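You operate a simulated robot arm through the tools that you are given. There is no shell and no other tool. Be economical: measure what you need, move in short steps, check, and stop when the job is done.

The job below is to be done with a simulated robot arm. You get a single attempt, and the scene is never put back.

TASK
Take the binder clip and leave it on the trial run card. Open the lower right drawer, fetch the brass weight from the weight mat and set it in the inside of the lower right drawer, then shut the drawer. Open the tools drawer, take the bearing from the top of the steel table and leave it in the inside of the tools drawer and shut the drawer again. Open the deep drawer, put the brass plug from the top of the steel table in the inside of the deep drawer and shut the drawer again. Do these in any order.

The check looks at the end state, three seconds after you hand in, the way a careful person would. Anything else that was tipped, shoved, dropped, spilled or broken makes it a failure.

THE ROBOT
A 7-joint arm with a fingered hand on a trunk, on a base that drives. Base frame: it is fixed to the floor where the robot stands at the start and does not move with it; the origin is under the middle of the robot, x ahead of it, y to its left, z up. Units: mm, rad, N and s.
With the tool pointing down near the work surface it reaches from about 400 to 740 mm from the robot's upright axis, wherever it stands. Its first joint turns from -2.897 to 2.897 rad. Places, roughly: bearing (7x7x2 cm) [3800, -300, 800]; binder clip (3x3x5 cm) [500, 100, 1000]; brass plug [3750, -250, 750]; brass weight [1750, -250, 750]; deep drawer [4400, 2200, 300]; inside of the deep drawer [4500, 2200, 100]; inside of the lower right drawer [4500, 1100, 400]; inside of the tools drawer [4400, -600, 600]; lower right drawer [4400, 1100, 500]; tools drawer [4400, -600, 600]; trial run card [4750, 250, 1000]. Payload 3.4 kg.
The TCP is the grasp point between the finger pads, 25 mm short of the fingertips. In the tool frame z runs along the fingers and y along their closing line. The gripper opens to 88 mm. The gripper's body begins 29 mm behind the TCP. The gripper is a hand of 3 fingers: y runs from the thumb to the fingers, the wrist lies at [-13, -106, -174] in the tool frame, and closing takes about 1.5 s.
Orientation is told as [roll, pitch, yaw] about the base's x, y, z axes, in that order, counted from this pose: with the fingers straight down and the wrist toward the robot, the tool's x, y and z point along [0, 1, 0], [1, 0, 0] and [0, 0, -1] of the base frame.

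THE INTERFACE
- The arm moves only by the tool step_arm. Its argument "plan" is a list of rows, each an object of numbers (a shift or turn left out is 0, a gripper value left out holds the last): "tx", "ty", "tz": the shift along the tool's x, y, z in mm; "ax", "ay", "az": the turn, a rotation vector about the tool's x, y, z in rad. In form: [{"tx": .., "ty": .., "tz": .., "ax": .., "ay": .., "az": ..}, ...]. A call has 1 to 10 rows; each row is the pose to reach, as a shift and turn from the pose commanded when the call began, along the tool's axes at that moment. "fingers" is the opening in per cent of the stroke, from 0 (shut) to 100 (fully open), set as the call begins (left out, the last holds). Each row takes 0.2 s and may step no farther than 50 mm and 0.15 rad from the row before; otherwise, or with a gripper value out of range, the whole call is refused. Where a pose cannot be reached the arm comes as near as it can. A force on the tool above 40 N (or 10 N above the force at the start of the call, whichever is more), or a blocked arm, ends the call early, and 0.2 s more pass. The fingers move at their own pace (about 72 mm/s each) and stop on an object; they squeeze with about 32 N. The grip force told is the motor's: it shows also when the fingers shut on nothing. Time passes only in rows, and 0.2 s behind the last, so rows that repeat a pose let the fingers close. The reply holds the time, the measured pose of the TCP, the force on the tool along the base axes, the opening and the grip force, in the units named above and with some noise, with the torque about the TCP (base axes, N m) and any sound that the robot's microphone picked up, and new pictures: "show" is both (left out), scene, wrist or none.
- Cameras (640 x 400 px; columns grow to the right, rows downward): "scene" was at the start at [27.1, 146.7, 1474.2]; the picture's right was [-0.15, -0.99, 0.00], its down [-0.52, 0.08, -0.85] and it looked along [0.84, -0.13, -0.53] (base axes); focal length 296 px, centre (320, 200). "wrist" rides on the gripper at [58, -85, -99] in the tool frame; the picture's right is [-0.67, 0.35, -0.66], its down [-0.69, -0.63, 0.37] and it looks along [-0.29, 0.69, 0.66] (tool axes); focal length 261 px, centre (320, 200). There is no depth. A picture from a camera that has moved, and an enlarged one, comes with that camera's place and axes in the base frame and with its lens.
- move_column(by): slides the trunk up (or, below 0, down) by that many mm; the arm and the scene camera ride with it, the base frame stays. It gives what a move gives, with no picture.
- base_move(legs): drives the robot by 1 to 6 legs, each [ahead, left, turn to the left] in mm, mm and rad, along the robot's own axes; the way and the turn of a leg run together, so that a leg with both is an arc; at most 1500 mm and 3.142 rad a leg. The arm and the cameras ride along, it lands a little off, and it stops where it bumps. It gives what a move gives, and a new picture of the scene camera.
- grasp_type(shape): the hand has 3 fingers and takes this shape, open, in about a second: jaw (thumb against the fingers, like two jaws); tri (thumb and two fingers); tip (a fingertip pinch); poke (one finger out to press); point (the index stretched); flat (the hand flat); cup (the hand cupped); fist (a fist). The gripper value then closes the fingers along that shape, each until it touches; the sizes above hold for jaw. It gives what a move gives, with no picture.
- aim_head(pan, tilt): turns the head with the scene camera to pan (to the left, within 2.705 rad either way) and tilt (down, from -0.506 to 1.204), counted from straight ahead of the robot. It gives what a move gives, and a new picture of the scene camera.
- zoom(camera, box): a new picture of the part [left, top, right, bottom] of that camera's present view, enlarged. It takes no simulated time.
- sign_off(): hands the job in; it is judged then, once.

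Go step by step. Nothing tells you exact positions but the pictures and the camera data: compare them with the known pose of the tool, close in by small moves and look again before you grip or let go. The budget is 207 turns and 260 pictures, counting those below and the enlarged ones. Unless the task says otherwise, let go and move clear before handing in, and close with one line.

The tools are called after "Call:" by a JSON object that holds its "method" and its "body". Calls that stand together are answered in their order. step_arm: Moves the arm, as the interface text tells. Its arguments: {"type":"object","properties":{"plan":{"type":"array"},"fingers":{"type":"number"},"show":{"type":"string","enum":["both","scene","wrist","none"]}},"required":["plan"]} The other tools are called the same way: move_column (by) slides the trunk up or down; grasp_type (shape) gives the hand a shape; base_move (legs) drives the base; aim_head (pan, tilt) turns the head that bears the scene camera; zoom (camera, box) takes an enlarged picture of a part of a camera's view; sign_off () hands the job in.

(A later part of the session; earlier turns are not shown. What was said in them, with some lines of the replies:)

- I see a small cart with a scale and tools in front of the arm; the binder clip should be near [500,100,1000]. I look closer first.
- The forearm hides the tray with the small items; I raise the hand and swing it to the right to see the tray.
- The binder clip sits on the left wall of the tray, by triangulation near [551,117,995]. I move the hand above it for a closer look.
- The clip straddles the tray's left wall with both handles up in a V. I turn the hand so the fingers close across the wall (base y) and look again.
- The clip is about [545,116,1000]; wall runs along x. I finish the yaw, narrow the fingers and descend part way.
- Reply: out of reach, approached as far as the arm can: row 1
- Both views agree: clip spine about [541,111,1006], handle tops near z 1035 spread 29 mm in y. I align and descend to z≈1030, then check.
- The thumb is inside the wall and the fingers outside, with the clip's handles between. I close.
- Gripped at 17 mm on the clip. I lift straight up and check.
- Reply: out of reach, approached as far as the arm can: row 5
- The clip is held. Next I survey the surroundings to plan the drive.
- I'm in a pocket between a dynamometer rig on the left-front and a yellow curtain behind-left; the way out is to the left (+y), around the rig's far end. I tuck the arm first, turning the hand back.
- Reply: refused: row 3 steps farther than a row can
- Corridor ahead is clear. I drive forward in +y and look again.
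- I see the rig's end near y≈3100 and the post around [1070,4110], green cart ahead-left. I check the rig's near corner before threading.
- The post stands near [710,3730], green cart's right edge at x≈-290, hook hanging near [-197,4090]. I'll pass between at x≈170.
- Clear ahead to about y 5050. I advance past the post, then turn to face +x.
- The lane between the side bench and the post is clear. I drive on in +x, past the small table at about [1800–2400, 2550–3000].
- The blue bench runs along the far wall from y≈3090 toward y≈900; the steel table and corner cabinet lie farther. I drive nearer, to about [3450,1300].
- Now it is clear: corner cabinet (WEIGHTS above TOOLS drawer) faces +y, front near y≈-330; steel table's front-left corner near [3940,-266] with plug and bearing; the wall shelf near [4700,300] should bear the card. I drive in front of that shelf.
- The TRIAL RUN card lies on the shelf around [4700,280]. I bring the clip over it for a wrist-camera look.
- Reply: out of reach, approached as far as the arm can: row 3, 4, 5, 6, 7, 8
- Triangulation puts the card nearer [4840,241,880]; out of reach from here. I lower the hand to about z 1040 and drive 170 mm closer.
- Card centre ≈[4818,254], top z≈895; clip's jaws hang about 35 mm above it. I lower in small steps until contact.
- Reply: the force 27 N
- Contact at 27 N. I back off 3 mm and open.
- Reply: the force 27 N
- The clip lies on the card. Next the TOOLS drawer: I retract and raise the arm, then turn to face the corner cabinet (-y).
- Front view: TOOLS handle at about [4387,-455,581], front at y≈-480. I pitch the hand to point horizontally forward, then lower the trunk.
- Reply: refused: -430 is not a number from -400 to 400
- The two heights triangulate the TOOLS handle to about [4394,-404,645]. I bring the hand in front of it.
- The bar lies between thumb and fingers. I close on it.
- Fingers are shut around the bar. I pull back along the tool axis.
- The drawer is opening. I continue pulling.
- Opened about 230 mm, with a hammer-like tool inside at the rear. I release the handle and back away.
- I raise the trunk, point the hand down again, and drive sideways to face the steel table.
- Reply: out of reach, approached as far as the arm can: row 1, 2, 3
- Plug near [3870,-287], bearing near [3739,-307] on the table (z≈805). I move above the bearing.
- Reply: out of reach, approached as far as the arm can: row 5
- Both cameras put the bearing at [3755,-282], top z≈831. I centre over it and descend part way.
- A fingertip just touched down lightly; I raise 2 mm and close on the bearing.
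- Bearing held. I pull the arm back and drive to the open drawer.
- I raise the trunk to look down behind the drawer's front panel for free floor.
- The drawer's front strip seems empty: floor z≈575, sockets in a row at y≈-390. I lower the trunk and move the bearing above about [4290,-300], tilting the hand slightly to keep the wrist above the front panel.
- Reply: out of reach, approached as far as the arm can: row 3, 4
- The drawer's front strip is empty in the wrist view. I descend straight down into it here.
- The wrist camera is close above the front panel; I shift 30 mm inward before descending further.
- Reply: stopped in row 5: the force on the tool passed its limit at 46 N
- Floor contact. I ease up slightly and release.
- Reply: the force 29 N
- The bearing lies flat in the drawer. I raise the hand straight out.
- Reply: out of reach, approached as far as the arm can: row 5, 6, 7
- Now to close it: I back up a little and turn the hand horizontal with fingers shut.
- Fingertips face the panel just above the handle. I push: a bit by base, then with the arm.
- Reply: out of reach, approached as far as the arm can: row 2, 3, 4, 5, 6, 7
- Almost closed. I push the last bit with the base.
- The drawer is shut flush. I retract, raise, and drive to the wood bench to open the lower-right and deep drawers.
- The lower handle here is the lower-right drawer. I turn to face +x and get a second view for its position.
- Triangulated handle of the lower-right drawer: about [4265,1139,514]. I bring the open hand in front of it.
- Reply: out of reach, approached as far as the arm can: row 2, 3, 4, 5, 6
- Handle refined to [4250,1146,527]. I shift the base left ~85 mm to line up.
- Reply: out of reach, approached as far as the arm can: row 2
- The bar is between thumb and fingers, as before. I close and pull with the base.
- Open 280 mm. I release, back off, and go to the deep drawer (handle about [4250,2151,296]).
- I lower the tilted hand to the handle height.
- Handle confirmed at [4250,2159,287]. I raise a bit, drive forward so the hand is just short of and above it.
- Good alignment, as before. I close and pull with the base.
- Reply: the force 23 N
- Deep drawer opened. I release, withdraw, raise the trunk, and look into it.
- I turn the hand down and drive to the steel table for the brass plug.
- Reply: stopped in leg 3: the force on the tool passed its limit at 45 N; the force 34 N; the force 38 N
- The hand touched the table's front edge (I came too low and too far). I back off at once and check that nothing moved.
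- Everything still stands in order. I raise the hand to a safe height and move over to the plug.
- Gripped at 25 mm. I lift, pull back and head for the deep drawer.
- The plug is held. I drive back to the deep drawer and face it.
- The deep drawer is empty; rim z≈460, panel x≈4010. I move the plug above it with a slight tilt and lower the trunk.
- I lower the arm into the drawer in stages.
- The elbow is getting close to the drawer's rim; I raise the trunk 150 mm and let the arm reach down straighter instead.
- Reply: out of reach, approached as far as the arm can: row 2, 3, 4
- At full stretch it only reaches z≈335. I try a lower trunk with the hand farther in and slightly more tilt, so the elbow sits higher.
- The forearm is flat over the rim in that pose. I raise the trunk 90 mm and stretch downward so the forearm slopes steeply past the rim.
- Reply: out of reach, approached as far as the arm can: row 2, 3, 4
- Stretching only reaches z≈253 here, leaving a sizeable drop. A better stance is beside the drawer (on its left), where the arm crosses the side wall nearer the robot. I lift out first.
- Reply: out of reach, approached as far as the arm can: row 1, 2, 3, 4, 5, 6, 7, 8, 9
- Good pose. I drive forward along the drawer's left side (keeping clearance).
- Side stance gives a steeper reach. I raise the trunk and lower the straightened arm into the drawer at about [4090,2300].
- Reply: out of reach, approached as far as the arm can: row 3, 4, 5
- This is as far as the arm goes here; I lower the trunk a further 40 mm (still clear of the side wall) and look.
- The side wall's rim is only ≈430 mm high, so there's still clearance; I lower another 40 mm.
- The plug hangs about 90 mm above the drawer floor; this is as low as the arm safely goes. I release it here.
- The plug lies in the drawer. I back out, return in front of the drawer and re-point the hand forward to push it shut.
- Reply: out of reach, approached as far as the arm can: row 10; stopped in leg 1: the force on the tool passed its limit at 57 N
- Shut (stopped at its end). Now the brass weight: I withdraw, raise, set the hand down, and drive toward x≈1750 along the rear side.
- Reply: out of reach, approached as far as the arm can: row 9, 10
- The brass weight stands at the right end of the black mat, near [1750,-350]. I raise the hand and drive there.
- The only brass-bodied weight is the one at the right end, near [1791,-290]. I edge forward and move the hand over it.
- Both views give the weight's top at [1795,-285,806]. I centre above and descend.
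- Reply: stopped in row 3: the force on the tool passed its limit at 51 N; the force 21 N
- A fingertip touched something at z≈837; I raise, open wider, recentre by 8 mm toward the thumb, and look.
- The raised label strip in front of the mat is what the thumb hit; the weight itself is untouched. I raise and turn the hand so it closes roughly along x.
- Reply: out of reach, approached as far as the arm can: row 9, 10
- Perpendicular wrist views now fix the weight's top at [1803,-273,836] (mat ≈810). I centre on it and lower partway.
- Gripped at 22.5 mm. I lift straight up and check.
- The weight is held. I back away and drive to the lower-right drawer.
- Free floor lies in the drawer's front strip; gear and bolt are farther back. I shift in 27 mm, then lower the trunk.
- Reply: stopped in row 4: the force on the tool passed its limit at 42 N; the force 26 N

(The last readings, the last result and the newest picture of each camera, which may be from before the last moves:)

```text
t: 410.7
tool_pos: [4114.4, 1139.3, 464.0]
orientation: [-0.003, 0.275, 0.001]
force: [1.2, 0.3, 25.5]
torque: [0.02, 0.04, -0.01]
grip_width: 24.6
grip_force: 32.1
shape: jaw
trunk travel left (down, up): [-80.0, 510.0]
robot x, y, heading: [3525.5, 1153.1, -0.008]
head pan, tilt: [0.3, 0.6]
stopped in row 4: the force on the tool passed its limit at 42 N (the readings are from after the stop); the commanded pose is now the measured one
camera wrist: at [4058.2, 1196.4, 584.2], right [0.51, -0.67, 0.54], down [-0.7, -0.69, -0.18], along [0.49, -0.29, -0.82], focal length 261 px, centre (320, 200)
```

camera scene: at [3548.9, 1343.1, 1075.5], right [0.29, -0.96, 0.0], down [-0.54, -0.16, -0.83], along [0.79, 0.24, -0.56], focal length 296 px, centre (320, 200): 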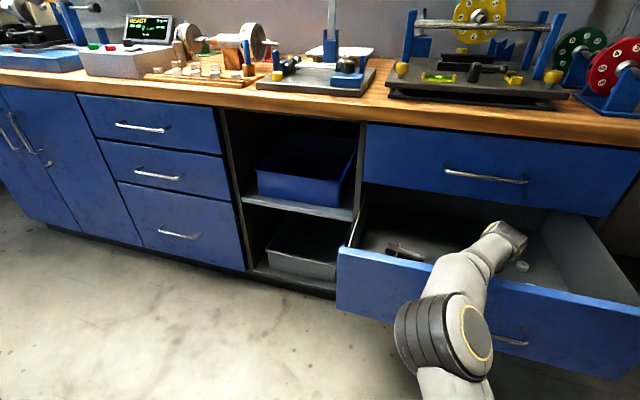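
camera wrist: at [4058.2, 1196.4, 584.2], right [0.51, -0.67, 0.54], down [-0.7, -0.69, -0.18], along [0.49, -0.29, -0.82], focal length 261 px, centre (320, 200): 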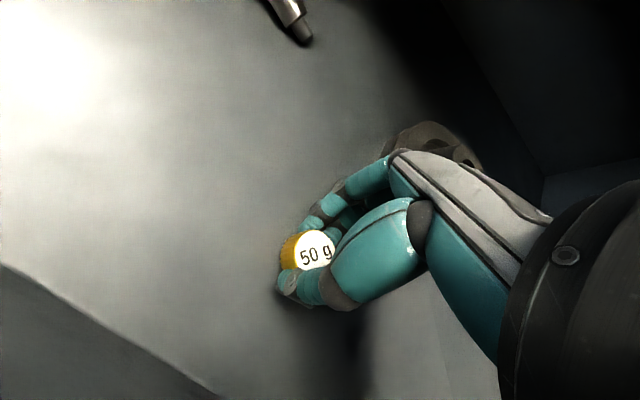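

Floor contact. I ease up a little and release.

Call:
{"method": "step_arm", "body": {"plan": [{"tz": -3, "ty": -1}], "show": "none"}}

Call:
{"method": "step_arm", "body": {"plan": [{"tz": 0}, {"tz": 0}, {"tz": 0}, {"tz": -20, "ty": -6}, {"tz": -60, "ty": -18}], "fingers": 60, "show": "wrist"}}

```text
t: 411.1
tool_pos: [4112.3, 1139.3, 465.0]
orientation: [-0.002, 0.282, 0.002]
force: [2.0, 2.7, 19.0]
torque: [0.04, -0.02, -0.02]
grip_width: 24.2
grip_force: 31.9
shape: jaw
trunk travel left (down, up): [-80.0, 510.0]
robot x, y, heading: [3519.1, 1156.5, -0.009]
head pan, tilt: [0.3, 0.6]
```

```text
t: 412.3
tool_pos: [4113.1, 1138.8, 524.0]
orientation: [-0.001, 0.286, 0.002]
force: [0.4, 0.1, 0.0]
torque: [0.01, -0.02, 0.02]
grip_width: 52.3
grip_force: 0.1
shape: jaw
trunk travel left (down, up): [-80.0, 510.0]
robot x, y, heading: [3526.4, 1159.4, -0.005]
head pan, tilt: [0.3, 0.6]
camera wrist: at [4059.1, 1196.5, 645.2], right [0.52, -0.67, 0.53], down [-0.71, -0.69, -0.17], along [0.48, -0.29, -0.83], focal length 261 px, centre (320, 200)
```

wrist: 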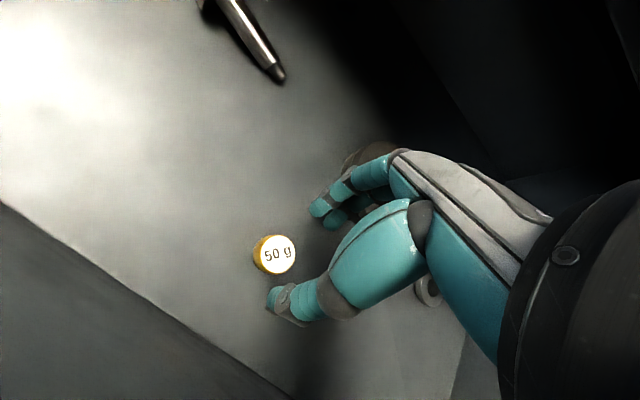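

The weight stands in the drawer. I raise out, back off, and re-point the hand to push the drawer shut.

Call:
{"method": "move_column", "body": {"by": 300}}

Call:
{"method": "base_move", "body": {"legs": [[-250, 0, 0]]}}

Call:
{"method": "step_arm", "body": {"plan": [{"ax": -0.14, "tz": 8}, {"ax": -0.28, "tz": 16}, {"ax": -0.42, "tz": 24}, {"ax": -0.56, "tz": 32}, {"ax": -0.7, "tz": 40}, {"ax": -0.84, "tz": 50}, {"ax": -0.98, "tz": 60}, {"ax": -1.09, "tz": 70}], "fingers": 0, "show": "scene"}}

```text
t: 415.3
tool_pos: [4112.3, 1139.4, 825.4]
orientation: [-0.002, 0.284, 0.002]
force: [0.0, 0.2, -0.2]
torque: [-0.01, -0.02, 0.01]
grip_width: 52.2
grip_force: 0.0
shape: jaw
trunk travel left (down, up): [-380.0, 210.0]
robot x, y, heading: [3518.7, 1156.9, -0.006]
head pan, tilt: [0.3, 0.6]
```

```text
t: 417.1
tool_pos: [3858.8, 1143.2, 825.3]
orientation: [-0.002, 0.284, 0.005]
force: [0.2, -0.2, 0.2]
torque: [-0.01, -0.02, 0.01]
grip_width: 52.3
grip_force: 0.0
shape: jaw
trunk travel left (down, up): [-380.0, 210.0]
robot x, y, heading: [3270.5, 1160.6, -0.006]
head pan, tilt: [0.3, 0.6]
camera scene: at [3293.8, 1344.7, 1375.5], right [0.29, -0.96, 0.0], down [-0.54, -0.16, -0.83], along [0.79, 0.24, -0.56], focal length 296 px, centre (320, 200)
```

scene: 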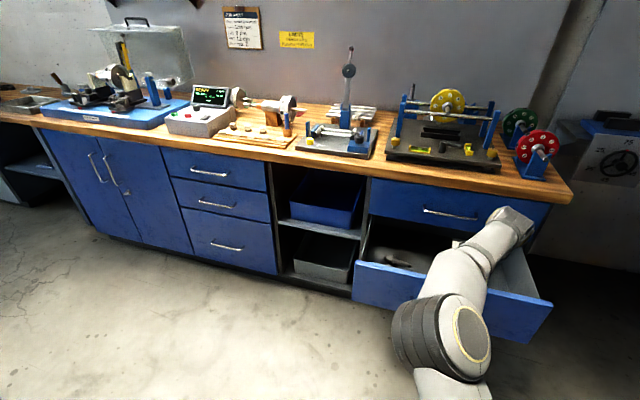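

```text
t: 418.9
tool_pos: [3838.2, 1142.8, 757.4]
orientation: [-0.004, -0.809, 0.006]
force: [-0.3, -0.6, 0.2]
torque: [-0.03, 0.0, 0.01]
grip_width: 0.0
grip_force: 32.2
shape: jaw
trunk travel left (down, up): [-380.0, 210.0]
robot x, y, heading: [3266.1, 1160.0, -0.002]
head pan, tilt: [0.3, 0.6]
camera scene: at [3293.7, 1344.7, 1375.6], right [0.29, -0.96, 0.0], down [-0.54, -0.16, -0.83], along [0.79, 0.24, -0.56], focal length 296 px, centre (320, 200)
```

scene: 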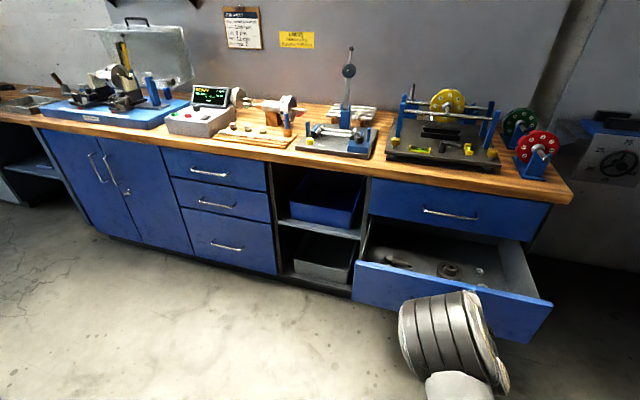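

Call:
{"method": "move_column", "body": {"by": -160}}

Call:
{"method": "base_move", "body": {"legs": [[400, 0, 0]]}}

Call:
{"method": "base_move", "body": {"legs": [[45, 0, 0]]}}

```text
t: 420.8
tool_pos: [3837.7, 1142.6, 598.3]
orientation: [-0.001, -0.805, 0.007]
force: [-0.4, -0.3, 1.2]
torque: [-0.03, 0.01, 0.0]
grip_width: 0.1
grip_force: 32.5
shape: jaw
trunk travel left (down, up): [-220.0, 370.0]
robot x, y, heading: [3268.7, 1161.1, -0.006]
head pan, tilt: [0.3, 0.6]
```

```text
t: 423.2
tool_pos: [4234.4, 1138.0, 598.4]
orientation: [-0.002, -0.806, 0.002]
force: [0.7, 0.3, 0.0]
torque: [0.0, 0.04, -0.01]
grip_width: 0.3
grip_force: 31.6
shape: jaw
trunk travel left (down, up): [-220.0, 370.0]
robot x, y, heading: [3665.5, 1154.7, -0.006]
head pan, tilt: [0.3, 0.6]
camera scene: at [3690.3, 1342.1, 1215.5], right [0.29, -0.96, 0.0], down [-0.54, -0.16, -0.83], along [0.79, 0.24, -0.56], focal length 296 px, centre (320, 200)
```

scene: 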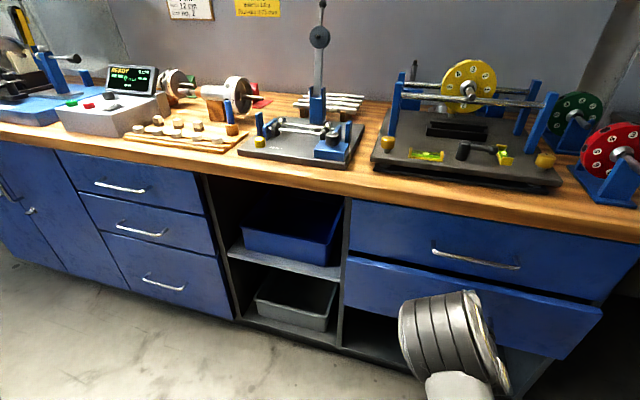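

```text
t: 424.2
tool_pos: [4264.2, 1136.9, 595.7]
orientation: [-0.004, -0.798, 0.002]
force: [-8.6, 1.4, 0.7]
torque: [-0.01, -0.01, 0.02]
grip_width: 0.0
grip_force: 32.1
shape: jaw
trunk travel left (down, up): [-220.0, 370.0]
robot x, y, heading: [3698.9, 1159.9, -0.01]
head pan, tilt: [0.3, 0.6]
stopped in leg 1: the force on the tool passed its limit at 90 N (the readings are from after the stop); the commanded pose is now the measured one
camera scene: at [3723.3, 1341.9, 1215.5], right [0.29, -0.96, 0.0], down [-0.54, -0.16, -0.83], along [0.79, 0.24, -0.56], focal length 296 px, centre (320, 200)
```

scene: 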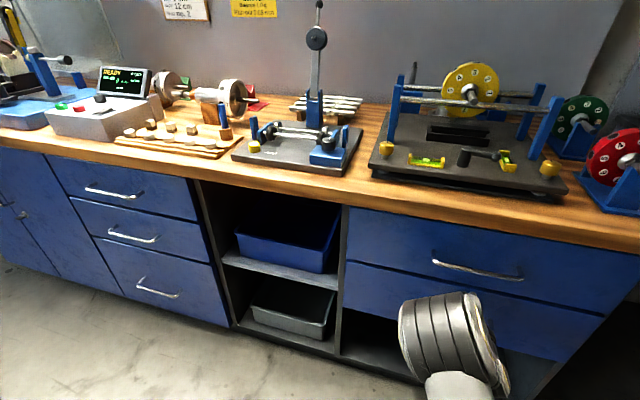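

The drawer reached its stop. I back away and check all the drawers and the clip.

Call:
{"method": "base_move", "body": {"legs": [[-400, 0, 0]]}}

Call:
{"method": "zoom", "body": {"camera": "scene", "box": [120, 140, 580, 330]}}

Call:
{"method": "move_column", "body": {"by": 370}}

Call:
{"method": "aim_head", "body": {"pan": -0.62, "tilt": 0.45}}

Call:
{"method": "zoom", "body": {"camera": "scene", "box": [280, 90, 480, 240]}}

```text
t: 426.7
tool_pos: [3861.0, 1141.2, 596.5]
orientation: [-0.002, -0.797, 0.004]
force: [-0.1, 0.1, -0.1]
torque: [0.01, 0.03, 0.0]
grip_width: 0.1
grip_force: 32.0
shape: jaw
trunk travel left (down, up): [-220.0, 370.0]
robot x, y, heading: [3292.7, 1159.8, -0.002]
head pan, tilt: [0.3, 0.6]
camera scene: at [3319.5, 1344.6, 1215.5], right [0.29, -0.96, 0.0], down [-0.54, -0.16, -0.83], along [0.79, 0.24, -0.56], focal length 296 px, centre (320, 200)
```

scene: 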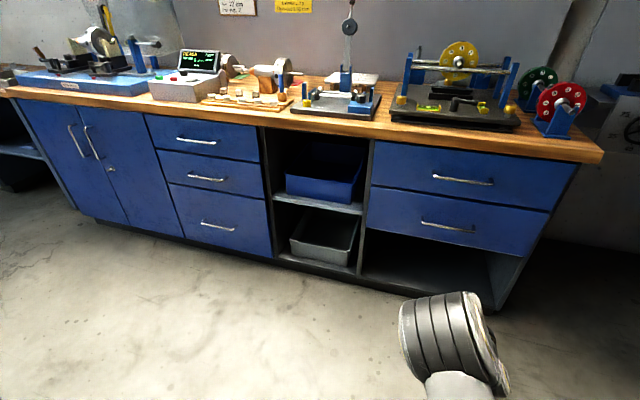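

```text
1.39 times, centred on (350, 235) of scene
camera zoom: at [3319.5, 1344.6, 1215.5], right [0.29, -0.96, 0.0], down [-0.54, -0.16, -0.83], along [0.79, 0.24, -0.56], focal length 412 px, centre (278, 151)
```

zoom: 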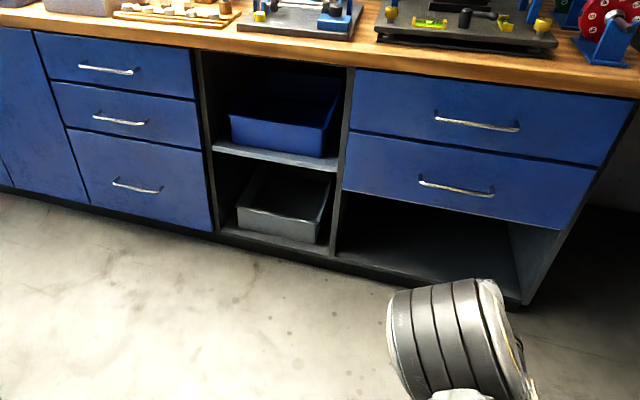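

```text
t: 430.3
tool_pos: [3860.9, 1141.0, 965.2]
orientation: [-0.002, -0.797, 0.002]
force: [0.0, 0.0, 0.0]
torque: [-0.03, 0.03, 0.03]
grip_width: 0.0
grip_force: 32.5
shape: jaw
trunk travel left (down, up): [-590.0, 0.0]
robot x, y, heading: [3298.3, 1159.3, -0.007]
head pan, tilt: [0.3, 0.6]
```

```text
t: 431.5
tool_pos: [3860.1, 1141.1, 965.4]
orientation: [-0.001, -0.797, 0.002]
force: [0.0, 0.2, 0.2]
torque: [0.0, 0.02, 0.01]
grip_width: 0.0
grip_force: 32.2
shape: jaw
trunk travel left (down, up): [-590.0, 0.0]
robot x, y, heading: [3295.7, 1159.9, -0.006]
head pan, tilt: [-0.62, 0.45]
camera scene: at [3309.5, 1265.3, 1599.1], right [-0.58, -0.81, 0.0], down [-0.35, 0.25, -0.9], along [0.73, -0.53, -0.44], focal length 296 px, centre (320, 200)
```

scene: 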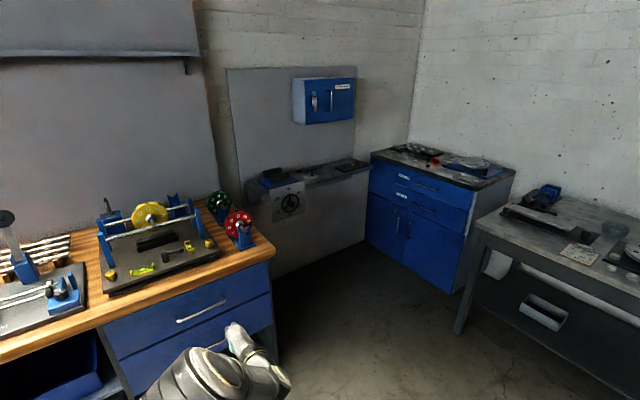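

```text
2.67 times, centred on (380, 165) of scene
camera zoom: at [3309.5, 1265.3, 1599.1], right [-0.58, -0.81, 0.0], down [-0.35, 0.25, -0.9], along [0.73, -0.53, -0.44], focal length 789 px, centre (160, 293)
```

zoom: 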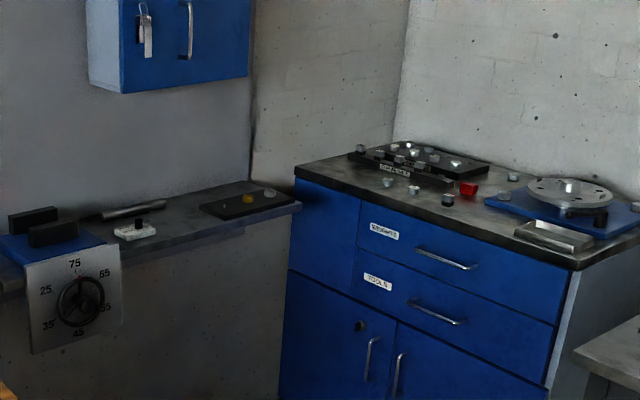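

The drawers look flush and the clip is still on the card, so I hand the job in.

Call:
{"method": "sign_off", "body": {}}

```text
The job is handed in.
```

All four parts are done: the clip is on the trial run card, and the bearing, brass plug and brass weight are each in their drawers with the drawers shut. I released the plug about 90 mm above the deep drawer's floor because the arm couldn't reach lower. On one approach the hand bumped the steel table's edge, and afterwards the items on it looked undisturbed.
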